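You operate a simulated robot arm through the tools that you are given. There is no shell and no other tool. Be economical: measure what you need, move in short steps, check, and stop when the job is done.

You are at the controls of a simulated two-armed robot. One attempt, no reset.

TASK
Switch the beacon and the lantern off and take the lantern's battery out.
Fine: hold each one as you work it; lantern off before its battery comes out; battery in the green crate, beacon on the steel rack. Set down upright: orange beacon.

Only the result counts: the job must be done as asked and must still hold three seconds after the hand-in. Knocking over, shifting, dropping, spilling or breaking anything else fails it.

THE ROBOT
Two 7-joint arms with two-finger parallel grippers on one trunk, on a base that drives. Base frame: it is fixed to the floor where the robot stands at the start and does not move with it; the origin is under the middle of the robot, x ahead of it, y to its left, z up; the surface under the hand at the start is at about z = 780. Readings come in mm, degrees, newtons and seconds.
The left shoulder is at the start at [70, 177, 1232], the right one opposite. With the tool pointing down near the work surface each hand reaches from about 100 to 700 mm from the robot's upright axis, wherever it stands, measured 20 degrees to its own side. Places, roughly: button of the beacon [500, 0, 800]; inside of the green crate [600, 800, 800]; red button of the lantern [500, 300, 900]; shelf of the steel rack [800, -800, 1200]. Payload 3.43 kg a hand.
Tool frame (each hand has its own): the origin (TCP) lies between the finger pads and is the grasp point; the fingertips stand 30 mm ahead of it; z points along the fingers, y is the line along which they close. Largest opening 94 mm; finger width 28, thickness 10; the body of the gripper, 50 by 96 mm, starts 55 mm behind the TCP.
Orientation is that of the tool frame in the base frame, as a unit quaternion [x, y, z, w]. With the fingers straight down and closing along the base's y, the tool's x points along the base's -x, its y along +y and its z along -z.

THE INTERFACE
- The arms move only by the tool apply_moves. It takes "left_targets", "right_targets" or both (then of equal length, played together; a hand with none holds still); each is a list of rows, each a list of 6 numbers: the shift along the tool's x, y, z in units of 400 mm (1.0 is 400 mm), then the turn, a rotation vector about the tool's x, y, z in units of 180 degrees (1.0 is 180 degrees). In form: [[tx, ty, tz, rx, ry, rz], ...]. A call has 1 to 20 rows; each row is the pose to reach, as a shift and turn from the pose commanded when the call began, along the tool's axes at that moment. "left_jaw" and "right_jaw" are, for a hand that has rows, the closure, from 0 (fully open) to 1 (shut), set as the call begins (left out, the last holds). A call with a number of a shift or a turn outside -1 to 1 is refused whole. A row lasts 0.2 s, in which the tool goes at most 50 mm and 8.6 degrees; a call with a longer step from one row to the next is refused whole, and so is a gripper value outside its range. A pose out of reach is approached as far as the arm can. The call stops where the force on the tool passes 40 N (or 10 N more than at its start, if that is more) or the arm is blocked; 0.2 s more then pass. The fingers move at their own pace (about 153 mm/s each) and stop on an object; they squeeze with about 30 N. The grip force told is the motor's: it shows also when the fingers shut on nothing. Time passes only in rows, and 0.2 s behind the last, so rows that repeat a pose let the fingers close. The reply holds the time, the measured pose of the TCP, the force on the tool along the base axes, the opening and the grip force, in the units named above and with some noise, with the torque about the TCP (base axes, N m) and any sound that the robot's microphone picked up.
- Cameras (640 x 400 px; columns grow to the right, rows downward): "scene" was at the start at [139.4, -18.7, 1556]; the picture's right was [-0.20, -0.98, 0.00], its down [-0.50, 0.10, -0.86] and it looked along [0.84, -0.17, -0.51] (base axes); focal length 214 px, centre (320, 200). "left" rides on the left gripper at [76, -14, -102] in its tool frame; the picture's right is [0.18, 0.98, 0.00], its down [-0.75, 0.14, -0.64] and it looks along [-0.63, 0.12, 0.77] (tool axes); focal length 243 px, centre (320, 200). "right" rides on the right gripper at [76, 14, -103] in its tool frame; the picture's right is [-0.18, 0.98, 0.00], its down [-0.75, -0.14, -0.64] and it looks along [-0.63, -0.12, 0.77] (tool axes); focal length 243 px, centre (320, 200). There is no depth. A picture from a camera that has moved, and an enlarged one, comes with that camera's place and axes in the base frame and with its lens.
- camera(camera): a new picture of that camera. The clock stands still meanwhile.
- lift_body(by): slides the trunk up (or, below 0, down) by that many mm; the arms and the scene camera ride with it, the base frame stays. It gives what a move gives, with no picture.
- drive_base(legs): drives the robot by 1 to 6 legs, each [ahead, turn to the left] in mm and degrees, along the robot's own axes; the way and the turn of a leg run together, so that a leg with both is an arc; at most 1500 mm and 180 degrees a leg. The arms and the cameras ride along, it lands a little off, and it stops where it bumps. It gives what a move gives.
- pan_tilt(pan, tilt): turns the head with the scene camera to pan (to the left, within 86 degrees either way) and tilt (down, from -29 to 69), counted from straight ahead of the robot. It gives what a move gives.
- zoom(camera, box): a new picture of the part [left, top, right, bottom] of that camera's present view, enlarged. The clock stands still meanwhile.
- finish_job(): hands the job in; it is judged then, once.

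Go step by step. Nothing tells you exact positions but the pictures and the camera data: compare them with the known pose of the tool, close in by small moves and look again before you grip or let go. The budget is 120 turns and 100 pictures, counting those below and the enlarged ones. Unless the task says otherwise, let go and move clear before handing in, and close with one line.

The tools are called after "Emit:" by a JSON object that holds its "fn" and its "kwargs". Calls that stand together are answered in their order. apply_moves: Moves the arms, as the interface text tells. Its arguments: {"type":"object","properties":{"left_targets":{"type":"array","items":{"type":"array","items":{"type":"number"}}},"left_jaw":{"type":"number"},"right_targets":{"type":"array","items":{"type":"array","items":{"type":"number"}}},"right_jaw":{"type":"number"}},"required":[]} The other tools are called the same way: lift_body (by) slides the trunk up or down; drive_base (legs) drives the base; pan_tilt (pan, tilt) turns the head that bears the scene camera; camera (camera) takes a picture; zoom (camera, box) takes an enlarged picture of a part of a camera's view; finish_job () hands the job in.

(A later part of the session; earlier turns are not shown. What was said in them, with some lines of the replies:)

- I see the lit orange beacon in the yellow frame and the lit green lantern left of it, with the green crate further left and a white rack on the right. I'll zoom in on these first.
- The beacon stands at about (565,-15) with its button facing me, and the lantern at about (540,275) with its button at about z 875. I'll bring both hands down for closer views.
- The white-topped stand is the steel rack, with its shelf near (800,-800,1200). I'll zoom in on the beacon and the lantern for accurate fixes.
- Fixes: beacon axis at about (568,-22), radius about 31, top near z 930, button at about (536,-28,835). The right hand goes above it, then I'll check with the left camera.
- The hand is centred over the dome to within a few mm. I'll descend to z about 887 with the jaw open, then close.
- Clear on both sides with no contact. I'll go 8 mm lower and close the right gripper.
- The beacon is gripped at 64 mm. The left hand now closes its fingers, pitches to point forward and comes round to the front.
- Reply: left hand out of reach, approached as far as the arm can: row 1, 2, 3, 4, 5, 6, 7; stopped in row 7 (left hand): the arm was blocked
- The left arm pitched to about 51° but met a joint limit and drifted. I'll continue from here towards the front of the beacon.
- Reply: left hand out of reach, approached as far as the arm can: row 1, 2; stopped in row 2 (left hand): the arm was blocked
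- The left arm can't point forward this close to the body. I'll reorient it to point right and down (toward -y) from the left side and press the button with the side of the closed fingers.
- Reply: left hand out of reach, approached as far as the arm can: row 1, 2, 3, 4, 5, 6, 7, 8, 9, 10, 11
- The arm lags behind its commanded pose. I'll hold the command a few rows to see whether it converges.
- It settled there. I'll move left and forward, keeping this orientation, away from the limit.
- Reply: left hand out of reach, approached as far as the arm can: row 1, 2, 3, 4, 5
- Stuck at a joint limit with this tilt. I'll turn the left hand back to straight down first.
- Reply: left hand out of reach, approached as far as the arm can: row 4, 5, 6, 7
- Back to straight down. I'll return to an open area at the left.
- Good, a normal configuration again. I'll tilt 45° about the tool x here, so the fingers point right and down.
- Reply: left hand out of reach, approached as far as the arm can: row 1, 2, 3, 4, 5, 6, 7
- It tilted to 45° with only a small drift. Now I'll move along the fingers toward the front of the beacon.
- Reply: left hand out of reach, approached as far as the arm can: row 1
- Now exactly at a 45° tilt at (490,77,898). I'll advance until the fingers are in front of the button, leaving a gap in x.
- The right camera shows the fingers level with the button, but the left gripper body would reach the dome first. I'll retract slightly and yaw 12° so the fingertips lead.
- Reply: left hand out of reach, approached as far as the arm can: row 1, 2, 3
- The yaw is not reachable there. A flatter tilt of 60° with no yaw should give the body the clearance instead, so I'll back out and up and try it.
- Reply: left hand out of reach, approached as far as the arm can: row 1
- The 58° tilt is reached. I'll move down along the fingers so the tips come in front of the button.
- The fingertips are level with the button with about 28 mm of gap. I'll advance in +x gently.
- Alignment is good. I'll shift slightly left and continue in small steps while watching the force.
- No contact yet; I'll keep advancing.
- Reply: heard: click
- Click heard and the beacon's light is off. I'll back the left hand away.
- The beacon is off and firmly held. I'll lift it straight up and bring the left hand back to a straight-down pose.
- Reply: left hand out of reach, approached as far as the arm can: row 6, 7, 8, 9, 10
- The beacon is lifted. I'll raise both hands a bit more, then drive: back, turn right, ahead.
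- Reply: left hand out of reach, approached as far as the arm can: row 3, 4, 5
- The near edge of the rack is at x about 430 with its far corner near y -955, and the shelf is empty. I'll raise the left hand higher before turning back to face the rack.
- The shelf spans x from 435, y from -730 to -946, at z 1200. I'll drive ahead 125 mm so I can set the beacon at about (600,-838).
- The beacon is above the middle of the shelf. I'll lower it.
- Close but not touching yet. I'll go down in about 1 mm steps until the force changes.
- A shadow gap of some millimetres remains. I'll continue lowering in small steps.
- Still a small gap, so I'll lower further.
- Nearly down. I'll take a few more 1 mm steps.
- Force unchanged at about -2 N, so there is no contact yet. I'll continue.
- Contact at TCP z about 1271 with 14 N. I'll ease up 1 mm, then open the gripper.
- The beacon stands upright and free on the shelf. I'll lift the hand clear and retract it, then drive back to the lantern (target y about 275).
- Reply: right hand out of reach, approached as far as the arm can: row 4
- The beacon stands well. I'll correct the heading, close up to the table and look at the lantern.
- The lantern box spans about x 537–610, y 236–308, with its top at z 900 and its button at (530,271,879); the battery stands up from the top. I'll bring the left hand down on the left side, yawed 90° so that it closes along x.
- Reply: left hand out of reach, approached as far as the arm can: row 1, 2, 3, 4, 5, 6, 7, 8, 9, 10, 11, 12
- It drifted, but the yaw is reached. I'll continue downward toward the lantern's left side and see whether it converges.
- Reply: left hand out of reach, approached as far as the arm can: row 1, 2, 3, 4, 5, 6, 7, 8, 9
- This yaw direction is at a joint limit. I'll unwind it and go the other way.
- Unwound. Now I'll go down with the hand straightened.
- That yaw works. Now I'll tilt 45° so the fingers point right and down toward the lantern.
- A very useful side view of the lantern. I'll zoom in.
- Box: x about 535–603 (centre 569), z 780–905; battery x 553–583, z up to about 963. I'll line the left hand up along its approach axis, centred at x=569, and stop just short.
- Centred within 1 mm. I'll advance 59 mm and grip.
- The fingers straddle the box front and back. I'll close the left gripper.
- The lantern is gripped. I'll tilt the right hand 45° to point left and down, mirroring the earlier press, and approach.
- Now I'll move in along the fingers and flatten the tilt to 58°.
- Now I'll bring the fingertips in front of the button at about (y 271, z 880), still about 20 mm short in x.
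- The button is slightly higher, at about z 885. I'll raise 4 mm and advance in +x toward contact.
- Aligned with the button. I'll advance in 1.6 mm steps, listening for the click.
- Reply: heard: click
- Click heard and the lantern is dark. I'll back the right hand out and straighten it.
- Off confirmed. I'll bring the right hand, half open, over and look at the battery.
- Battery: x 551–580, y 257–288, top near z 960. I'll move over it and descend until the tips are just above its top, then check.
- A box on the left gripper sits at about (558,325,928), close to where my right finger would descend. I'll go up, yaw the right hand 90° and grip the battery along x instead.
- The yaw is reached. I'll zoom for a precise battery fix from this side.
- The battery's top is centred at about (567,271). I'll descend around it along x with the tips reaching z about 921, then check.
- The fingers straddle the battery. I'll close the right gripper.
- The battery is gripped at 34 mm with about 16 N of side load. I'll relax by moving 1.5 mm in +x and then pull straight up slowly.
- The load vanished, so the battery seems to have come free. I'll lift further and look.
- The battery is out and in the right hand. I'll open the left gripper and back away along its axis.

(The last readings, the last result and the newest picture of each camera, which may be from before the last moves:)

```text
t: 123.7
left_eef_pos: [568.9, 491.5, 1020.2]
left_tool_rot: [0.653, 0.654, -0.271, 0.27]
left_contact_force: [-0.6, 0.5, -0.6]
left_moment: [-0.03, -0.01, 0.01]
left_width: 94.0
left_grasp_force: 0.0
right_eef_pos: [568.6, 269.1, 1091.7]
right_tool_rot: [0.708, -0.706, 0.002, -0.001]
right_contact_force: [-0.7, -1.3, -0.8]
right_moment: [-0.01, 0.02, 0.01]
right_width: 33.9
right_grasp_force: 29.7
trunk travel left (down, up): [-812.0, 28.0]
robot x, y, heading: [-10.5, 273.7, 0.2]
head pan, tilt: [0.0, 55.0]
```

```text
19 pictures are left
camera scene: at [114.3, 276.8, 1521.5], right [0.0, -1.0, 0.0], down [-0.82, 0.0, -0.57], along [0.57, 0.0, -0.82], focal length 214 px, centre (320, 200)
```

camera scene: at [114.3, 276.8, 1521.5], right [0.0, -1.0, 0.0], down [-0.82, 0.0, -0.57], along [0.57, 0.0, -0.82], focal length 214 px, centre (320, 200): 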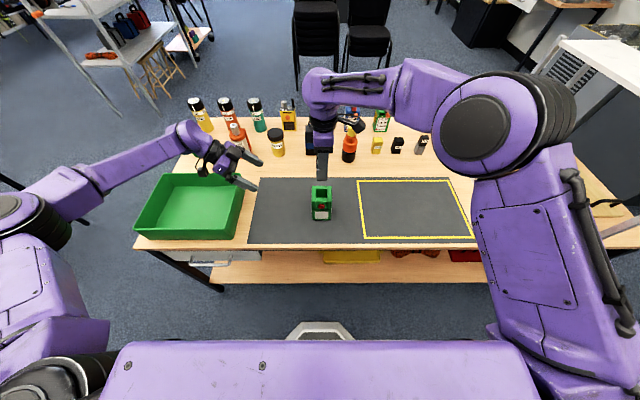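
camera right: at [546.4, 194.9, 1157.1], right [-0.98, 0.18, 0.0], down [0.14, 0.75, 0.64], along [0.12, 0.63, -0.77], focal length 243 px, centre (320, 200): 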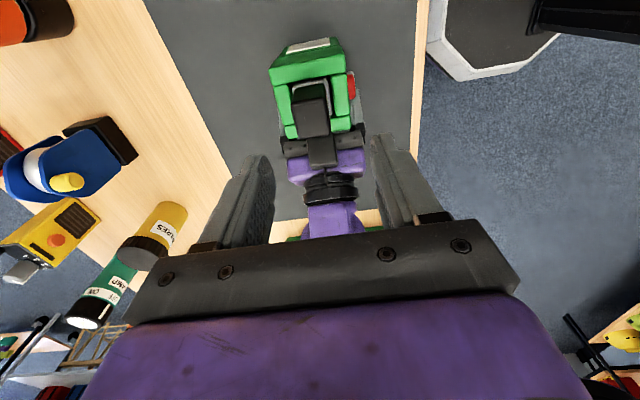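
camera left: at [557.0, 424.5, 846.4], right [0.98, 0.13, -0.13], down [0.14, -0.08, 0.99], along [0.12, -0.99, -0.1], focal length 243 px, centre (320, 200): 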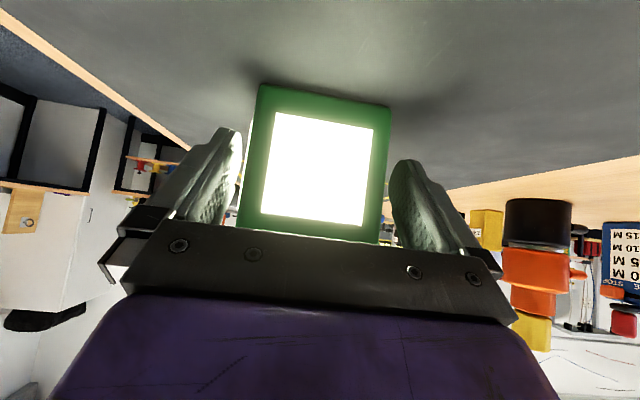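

The lantern stands in place without its battery, which is in the right hand. I'll raise both hands and drive left so the right hand comes over the crate.

Emit:
{"fn": "apply_moves", "kwargs": {"left_targets": [[-0.05, 0, -0.05, 0, 0, 0], [-0.1, 0, -0.1, 0, 0, 0], [-0.15, 0, -0.15, 0, 0, 0], [-0.2, 0, -0.2, 0, 0, 0]], "right_targets": [[0, 0, -0.07, 0, 0, 0], [0, 0, -0.14, 0, 0, 0], [0, 0, -0.21, 0, 0, 0], [0, 0, -0.28, 0, 0, 0]]}}

Emit:
{"fn": "drive_base", "kwargs": {"legs": [[-120, 0], [0, 90], [530, 0], [0, -90]]}}

Emit:
{"fn": "camera", "kwargs": {"camera": "scene"}}

```text
t: 124.7
left_eef_pos: [567.6, 490.8, 1136.1]
left_tool_rot: [0.653, 0.654, -0.271, 0.27]
left_contact_force: [-0.1, 0.2, -0.5]
left_moment: [0.02, -0.02, 0.01]
left_width: 94.4
left_grasp_force: 0.0
right_eef_pos: [566.6, 267.3, 1205.8]
right_tool_rot: [0.708, -0.706, 0.001, -0.002]
right_contact_force: [0.2, -0.5, -1.0]
right_moment: [-0.01, 0.0, 0.01]
right_width: 33.7
right_grasp_force: 29.9
trunk travel left (down, up): [-812.0, 28.0]
robot x, y, heading: [-10.7, 277.1, -0.1]
head pan, tilt: [0.0, 55.0]
```

```text
t: 136.2
left_eef_pos: [424.3, 1058.6, 1134.3]
left_tool_rot: [0.635, 0.672, -0.263, 0.278]
left_contact_force: [0.1, -0.2, 1.2]
left_moment: [0.03, 0.01, 0.01]
left_width: 94.1
left_grasp_force: 0.0
right_eef_pos: [435.7, 836.7, 1202.2]
right_tool_rot: [0.727, -0.686, 0.002, -0.001]
right_contact_force: [-0.1, 0.7, -0.9]
right_moment: [0.03, -0.02, -0.03]
right_width: 33.7
right_grasp_force: 30.1
trunk travel left (down, up): [-812.0, 28.0]
robot x, y, heading: [-143.4, 814.5, 3.3]
head pan, tilt: [0.0, 55.0]
```

```text
18 pictures are left
camera scene: at [-17.1, 819.4, 1521.5], right [0.06, -1.0, 0.0], down [-0.82, -0.05, -0.57], along [0.57, 0.03, -0.82], focal length 214 px, centre (320, 200)
```

scene: 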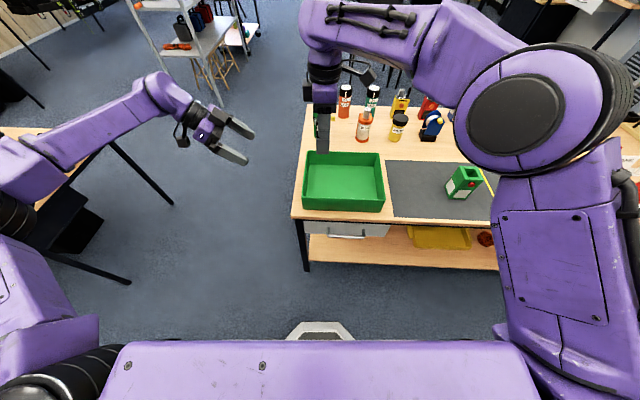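

The crate's inside is centred at about (572,752). I'll straighten the heading, move up to the table and bring the right hand over the crate.

Emit:
{"fn": "drive_base", "kwargs": {"legs": [[0, -3.3], [110, 0]]}}

Emit:
{"fn": "camera", "kwargs": {"camera": "scene"}}

```text
t: 137.8
left_eef_pos: [540.5, 1026.0, 1140.4]
left_tool_rot: [0.654, 0.652, -0.268, 0.273]
left_contact_force: [-1.0, 0.2, -0.4]
left_moment: [0.04, -0.04, 0.01]
left_width: 94.0
left_grasp_force: 0.1
right_eef_pos: [536.7, 803.4, 1209.3]
right_tool_rot: [0.708, -0.706, 0.004, -0.003]
right_contact_force: [-0.5, 0.9, -1.2]
right_moment: [0.0, -0.06, 0.02]
right_width: 34.0
right_grasp_force: 29.7
trunk travel left (down, up): [-812.0, 28.0]
robot x, y, heading: [-26.5, 810.9, 0.1]
head pan, tilt: [0.0, 55.0]
```

```text
17 pictures are left
camera scene: at [82.0, 811.1, 1522.6], right [0.0, -1.0, 0.0], down [-0.82, 0.0, -0.58], along [0.58, 0.0, -0.82], focal length 214 px, centre (320, 200)
```

scene: 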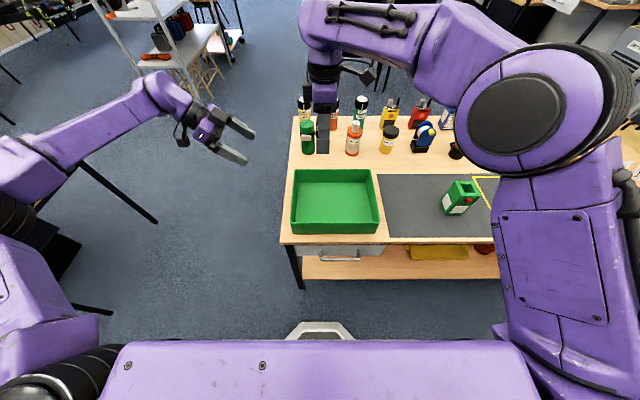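

The crate's inside spans about x 495–697, y 600–900. I'll move to (590,752) and lower the battery.

Emit:
{"fn": "apply_moves", "kwargs": {"right_targets": [[0.06, -0.066, 0, 0, 0, 0], [0.125, -0.1325, 0.02, 0, 0, 0], [0.125, -0.1325, 0.12, 0, 0, 0], [0.125, -0.1325, 0.22, 0, 0, 0], [0.125, -0.1325, 0.32, 0, 0, 0], [0.125, -0.1325, 0.42, 0, 0, 0], [0.125, -0.1325, 0.52, 0, 0, 0], [0.125, -0.1325, 0.6, 0, 0, 0]]}}

Emit:
{"fn": "zoom", "kwargs": {"camera": "scene", "box": [260, 120, 420, 250]}}

```text
t: 139.6
left_eef_pos: [549.2, 1026.4, 1135.6]
left_tool_rot: [0.653, 0.654, -0.271, 0.27]
left_contact_force: [0.2, -0.1, -0.2]
left_moment: [0.02, -0.02, 0.0]
left_width: 94.2
left_grasp_force: 0.1
right_eef_pos: [603.7, 753.0, 961.1]
right_tool_rot: [0.708, -0.706, 0.002, 0.0]
right_contact_force: [0.0, 0.6, -1.3]
right_moment: [0.01, 0.01, -0.01]
right_width: 33.8
right_grasp_force: 30.1
trunk travel left (down, up): [-812.0, 28.0]
robot x, y, heading: [-31.5, 817.1, -0.1]
head pan, tilt: [0.0, 55.0]
```

```text
3.08 times, centred on (340, 185) of scene
camera zoom: at [94.1, 811.7, 1521.5], right [0.0, -1.0, 0.0], down [-0.82, 0.0, -0.57], along [0.57, 0.0, -0.82], focal length 660 px, centre (258, 246)
```

zoom: 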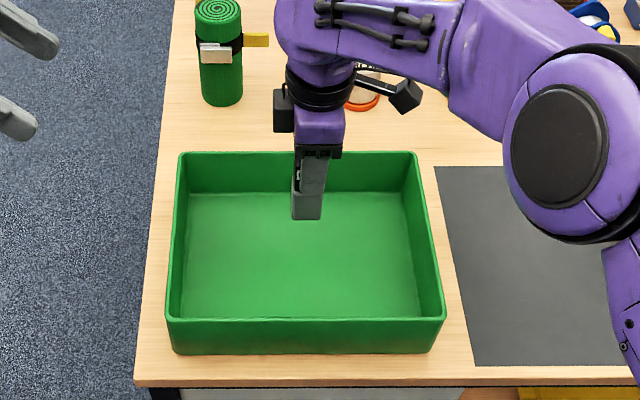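

Over the crate's interior. I'll lower toward the floor.

Emit:
{"fn": "apply_moves", "kwargs": {"right_targets": [[0, 0, 0.06, 0, 0, 0], [0, 0, 0.11, 0, 0, 0], [0, 0, 0.15, 0, 0, 0]]}}

Emit:
{"fn": "apply_moves", "kwargs": {"right_targets": [[0, 0, 0.006, 0, 0, 0], [0, 0, 0.012, 0, 0, 0], [0, 0, 0.018, 0, 0, 0], [0, 0, 0.024, 0, 0, 0]]}}

Emit:
{"fn": "zoom", "kwargs": {"camera": "scene", "box": [280, 140, 400, 240]}}

```text
t: 140.4
left_eef_pos: [547.7, 1027.9, 1136.4]
left_tool_rot: [0.653, 0.653, -0.271, 0.27]
left_contact_force: [-0.7, -1.0, -0.6]
left_moment: [0.03, 0.0, -0.01]
left_width: 94.0
left_grasp_force: 0.0
right_eef_pos: [599.2, 754.0, 903.4]
right_tool_rot: [0.708, -0.707, 0.002, -0.003]
right_contact_force: [0.2, 0.7, -2.0]
right_moment: [-0.03, 0.02, -0.02]
right_width: 33.7
right_grasp_force: 30.5
trunk travel left (down, up): [-812.0, 28.0]
robot x, y, heading: [-29.9, 810.6, -0.1]
head pan, tilt: [0.0, 55.0]
```

```text
t: 141.4
left_eef_pos: [547.8, 1027.0, 1134.9]
left_tool_rot: [0.653, 0.654, -0.271, 0.27]
left_contact_force: [-0.7, 0.0, -0.3]
left_moment: [0.01, 0.0, -0.01]
left_width: 94.0
left_grasp_force: 0.2
right_eef_pos: [600.1, 753.8, 894.2]
right_tool_rot: [0.708, -0.707, 0.001, -0.001]
right_contact_force: [0.1, -0.6, -1.4]
right_moment: [0.01, 0.02, 0.01]
right_width: 33.9
right_grasp_force: 29.6
trunk travel left (down, up): [-812.0, 28.0]
robot x, y, heading: [-31.4, 812.5, -0.0]
head pan, tilt: [0.0, 55.0]
```

```text
4.00 times, centred on (340, 190) of scene
camera zoom: at [93.3, 812.1, 1521.5], right [0.0, -1.0, 0.0], down [-0.82, 0.0, -0.57], along [0.57, 0.0, -0.82], focal length 858 px, centre (240, 240)
```

zoom: 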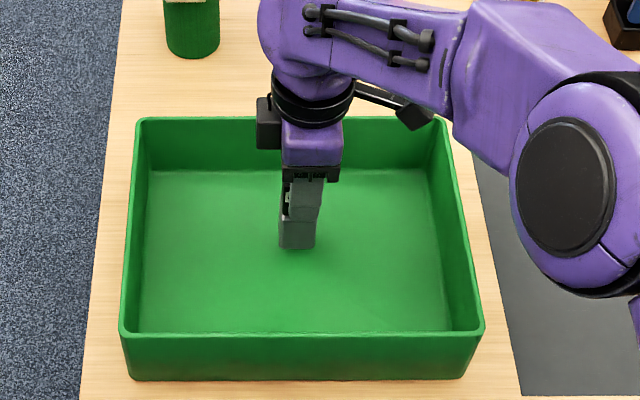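

Still in the air. I'll continue down in small steps until contact.

Emit:
{"fn": "apply_moves", "kwargs": {"right_targets": [[0, 0, 0.005, 0, 0, 0], [0, 0, 0.01, 0, 0, 0], [0, 0, 0.015, 0, 0, 0], [0, 0, 0.02, 0, 0, 0]]}}

Emit:
{"fn": "apply_moves", "kwargs": {"right_targets": [[0, 0, 0.004, 0, 0, 0], [0, 0, 0.008, 0, 0, 0], [0, 0, 0.012, 0, 0, 0]]}}

Emit:
{"fn": "zoom", "kwargs": {"camera": "scene", "box": [310, 160, 370, 210]}}

```text
t: 142.4
left_eef_pos: [548.7, 1026.1, 1136.4]
left_tool_rot: [0.653, 0.653, -0.271, 0.27]
left_contact_force: [-0.5, -0.9, 0.6]
left_moment: [-0.02, -0.01, 0.01]
left_width: 93.9
left_grasp_force: 0.1
right_eef_pos: [600.1, 755.1, 886.2]
right_tool_rot: [0.708, -0.707, 0.002, -0.001]
right_contact_force: [0.1, 0.3, -1.1]
right_moment: [-0.01, 0.01, 0.05]
right_width: 33.9
right_grasp_force: 30.0
trunk travel left (down, up): [-812.0, 28.0]
robot x, y, heading: [-33.8, 814.4, 0.0]
head pan, tilt: [0.0, 55.0]
```

```text
t: 143.2
left_eef_pos: [548.4, 1026.5, 1134.2]
left_tool_rot: [0.653, 0.654, -0.271, 0.271]
left_contact_force: [0.1, -0.3, -0.2]
left_moment: [0.01, 0.02, 0.0]
left_width: 94.0
left_grasp_force: 0.1
right_eef_pos: [599.8, 752.8, 882.0]
right_tool_rot: [0.707, -0.707, 0.002, 0.0]
right_contact_force: [-0.8, 0.4, -1.1]
right_moment: [-0.01, 0.01, 0.01]
right_width: 34.0
right_grasp_force: 30.4
trunk travel left (down, up): [-812.0, 28.0]
robot x, y, heading: [-32.4, 813.1, 0.1]
head pan, tilt: [0.0, 55.0]
```

```text
8.00 times, centred on (340, 185) of scene
camera zoom: at [93.2, 812.1, 1521.5], right [0.0, -1.0, 0.0], down [-0.82, 0.0, -0.57], along [0.57, 0.0, -0.82], focal length 1716 px, centre (160, 320)
```

zoom: 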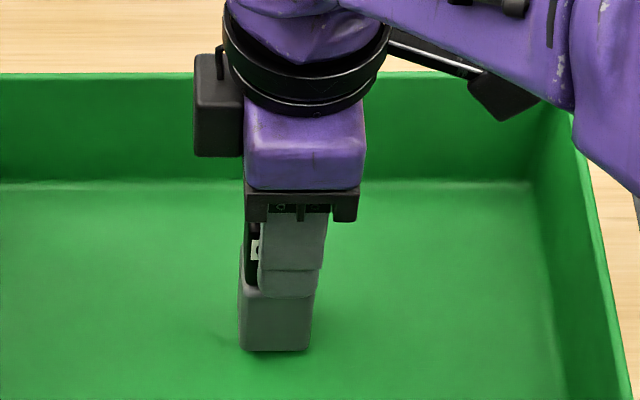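

Emit:
{"fn": "apply_moves", "kwargs": {"right_targets": [[0, 0, 0.004, 0, 0, 0], [0, 0, 0.008, 0, 0, 0], [0, 0, 0.012, 0, 0, 0]]}}

Emit:
{"fn": "apply_moves", "kwargs": {"right_targets": [[0, 0, 0.004, 0, 0, 0], [0, 0, 0.008, 0, 0, 0], [0, 0, 0.012, 0, 0, 0]]}}

Emit:
{"fn": "zoom", "kwargs": {"camera": "scene", "box": [310, 160, 370, 210]}}

```text
t: 144.0
left_eef_pos: [548.1, 1026.7, 1135.5]
left_tool_rot: [0.653, 0.654, -0.271, 0.27]
left_contact_force: [0.1, -0.6, 0.0]
left_moment: [0.05, 0.0, 0.01]
left_width: 93.9
left_grasp_force: 0.0
right_eef_pos: [600.1, 754.1, 878.3]
right_tool_rot: [0.708, -0.706, 0.002, -0.001]
right_contact_force: [0.4, 0.6, -2.1]
right_moment: [0.01, -0.01, -0.01]
right_width: 34.1
right_grasp_force: 30.3
trunk travel left (down, up): [-812.0, 28.0]
robot x, y, heading: [-30.9, 811.2, 0.2]
head pan, tilt: [0.0, 55.0]
```

```text
t: 144.8
left_eef_pos: [543.5, 1026.4, 1137.5]
left_tool_rot: [0.653, 0.653, -0.27, 0.272]
left_contact_force: [-0.2, -0.2, 0.4]
left_moment: [-0.02, 0.0, 0.0]
left_width: 94.4
left_grasp_force: 0.1
right_eef_pos: [600.9, 754.4, 877.0]
right_tool_rot: [0.707, -0.707, 0.005, -0.005]
right_contact_force: [3.3, -2.5, 29.2]
right_moment: [-0.05, 0.01, -0.02]
right_width: 33.9
right_grasp_force: 30.1
trunk travel left (down, up): [-812.0, 28.0]
robot x, y, heading: [-33.7, 811.2, 0.0]
head pan, tilt: [0.0, 55.0]
```

```text
8.00 times, centred on (340, 185) of scene
camera zoom: at [88.0, 812.1, 1522.4], right [0.0, -1.0, 0.0], down [-0.82, 0.0, -0.58], along [0.58, 0.0, -0.82], focal length 1716 px, centre (160, 320)
```

zoom: 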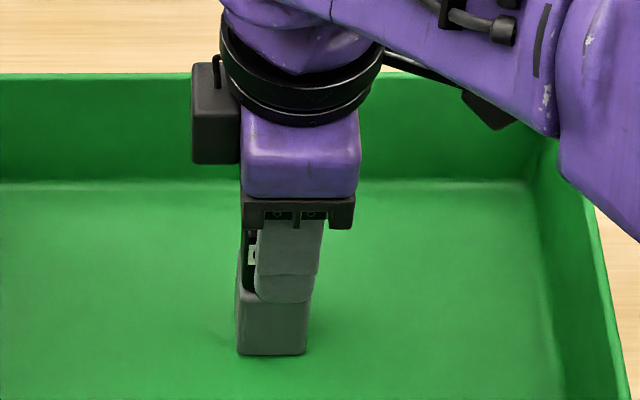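

Contact made at 29 N. I'll ease up 2 mm, then release and lift away.

Emit:
{"fn": "apply_moves", "kwargs": {"right_targets": [[0, 0, -0.005, 0, 0, 0], [0, 0, -0.007, 0, 0, 0]]}}

Emit:
{"fn": "apply_moves", "kwargs": {"right_targets": [[0, 0, 0, 0, 0, 0], [0, 0, 0, 0, 0, 0], [0, 0, 0, 0, 0, 0]], "right_jaw": 0.3}}

Emit:
{"fn": "apply_moves", "kwargs": {"right_targets": [[0, 0, -0.03, 0, 0, 0], [0, 0, -0.1, 0, 0, 0], [0, 0, -0.2, 0, 0, 0], [0, 0, -0.3, 0, 0, 0], [0, 0, -0.4, 0, 0, 0], [0, 0, -0.5, 0, 0, 0]]}}

Emit:
{"fn": "zoom", "kwargs": {"camera": "scene", "box": [260, 120, 500, 270]}}

```text
t: 145.4
left_eef_pos: [546.1, 1027.5, 1136.0]
left_tool_rot: [0.653, 0.653, -0.271, 0.271]
left_contact_force: [-0.4, 0.1, -0.1]
left_moment: [0.02, 0.0, -0.01]
left_width: 94.1
left_grasp_force: 0.1
right_eef_pos: [598.5, 754.0, 877.8]
right_tool_rot: [0.707, -0.707, 0.003, -0.003]
right_contact_force: [5.5, 0.7, 23.9]
right_moment: [0.08, -0.18, -0.01]
right_width: 33.9
right_grasp_force: 30.0
trunk travel left (down, up): [-812.0, 28.0]
robot x, y, heading: [-31.6, 809.5, 0.1]
head pan, tilt: [0.0, 55.0]
```

```text
t: 146.2
left_eef_pos: [549.0, 1027.3, 1134.7]
left_tool_rot: [0.653, 0.654, -0.271, 0.27]
left_contact_force: [-0.3, -0.6, 1.2]
left_moment: [0.0, 0.03, 0.0]
left_width: 94.2
left_grasp_force: 0.0
right_eef_pos: [599.6, 753.3, 873.3]
right_tool_rot: [0.707, -0.707, 0.001, -0.001]
right_contact_force: [-0.4, -0.2, -0.2]
right_moment: [0.01, 0.0, -0.01]
right_width: 66.1
right_grasp_force: 0.0
trunk travel left (down, up): [-812.0, 28.0]
robot x, y, heading: [-29.2, 813.3, 0.1]
head pan, tilt: [0.0, 55.0]
```

```text
t: 147.6
left_eef_pos: [546.7, 1025.8, 1135.7]
left_tool_rot: [0.653, 0.654, -0.271, 0.271]
left_contact_force: [1.2, 0.0, 0.1]
left_moment: [-0.03, 0.0, 0.01]
left_width: 93.7
left_grasp_force: 0.1
right_eef_pos: [601.1, 755.5, 1078.8]
right_tool_rot: [0.707, -0.707, 0.003, -0.001]
right_contact_force: [-0.5, -0.7, -0.7]
right_moment: [0.03, -0.01, 0.02]
right_width: 66.0
right_grasp_force: 0.1
trunk travel left (down, up): [-812.0, 28.0]
robot x, y, heading: [-31.5, 811.3, 0.1]
head pan, tilt: [0.0, 55.0]
```

```text
2.67 times, centred on (380, 195) of scene
camera zoom: at [91.9, 812.4, 1521.6], right [0.0, -1.0, 0.0], down [-0.82, 0.0, -0.57], along [0.57, 0.0, -0.82], focal length 572 px, centre (160, 213)
```

zoom: 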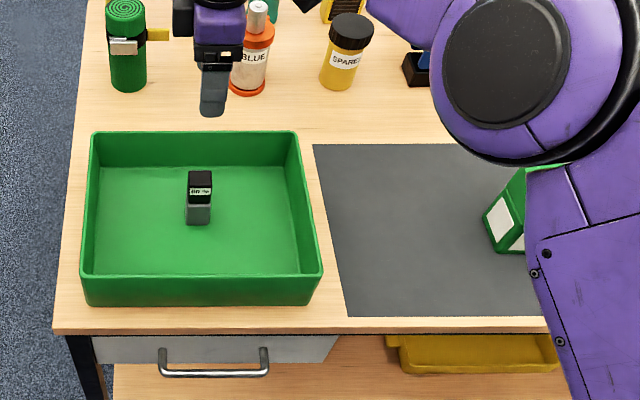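

The battery stands in the green crate and both hands are clear. A last look at the lantern and the rack before handing in.

Emit:
{"fn": "pan_tilt", "kwargs": {"pan": -42, "tilt": 25}}

Emit:
{"fn": "camera", "kwargs": {"camera": "scene"}}

Emit:
{"fn": "camera", "kwargs": {"camera": "left"}}

```text
t: 148.7
left_eef_pos: [547.2, 1027.3, 1135.8]
left_tool_rot: [0.653, 0.653, -0.271, 0.27]
left_contact_force: [-0.2, -0.2, 0.0]
left_moment: [0.0, -0.01, -0.02]
left_width: 93.7
left_grasp_force: 0.1
right_eef_pos: [600.2, 754.4, 1076.9]
right_tool_rot: [0.708, -0.706, 0.001, -0.001]
right_contact_force: [-0.4, 0.1, -0.7]
right_moment: [0.01, 0.0, -0.03]
right_width: 65.9
right_grasp_force: 0.1
trunk travel left (down, up): [-812.0, 28.0]
robot x, y, heading: [-33.8, 812.4, -0.1]
head pan, tilt: [-42.0, 25.0]
```

```text
11 pictures are left
camera scene: at [89.3, 750.7, 1565.5], right [-0.67, -0.74, 0.0], down [-0.32, 0.28, -0.91], along [0.67, -0.61, -0.42], focal length 214 px, centre (320, 200)
```

scene: 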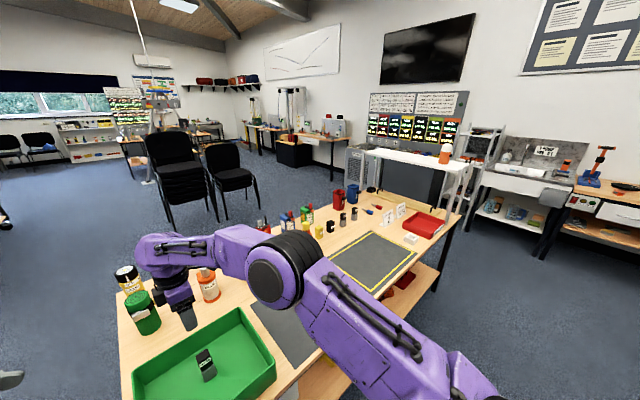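

```text
10 pictures are left
camera left: at [534.4, 1152.0, 1153.5], right [0.98, 0.13, -0.13], down [0.14, -0.08, 0.99], along [0.12, -0.99, -0.1], focal length 243 px, centre (320, 200)
```

left: 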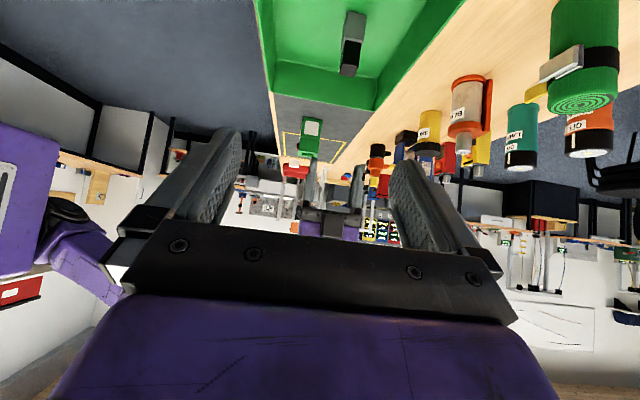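

The beacon stands upright and off on the rack, the lantern is off and upright in its place, and the battery is in the green crate. Everything is released, so I'm handing in.

Emit:
{"fn": "finish_job", "kwargs": {}}

```text
The job is handed in.
```

The job is handed in: the beacon is off and upright on the steel rack, the lantern was switched off before its battery came out, and the battery is in the green crate.
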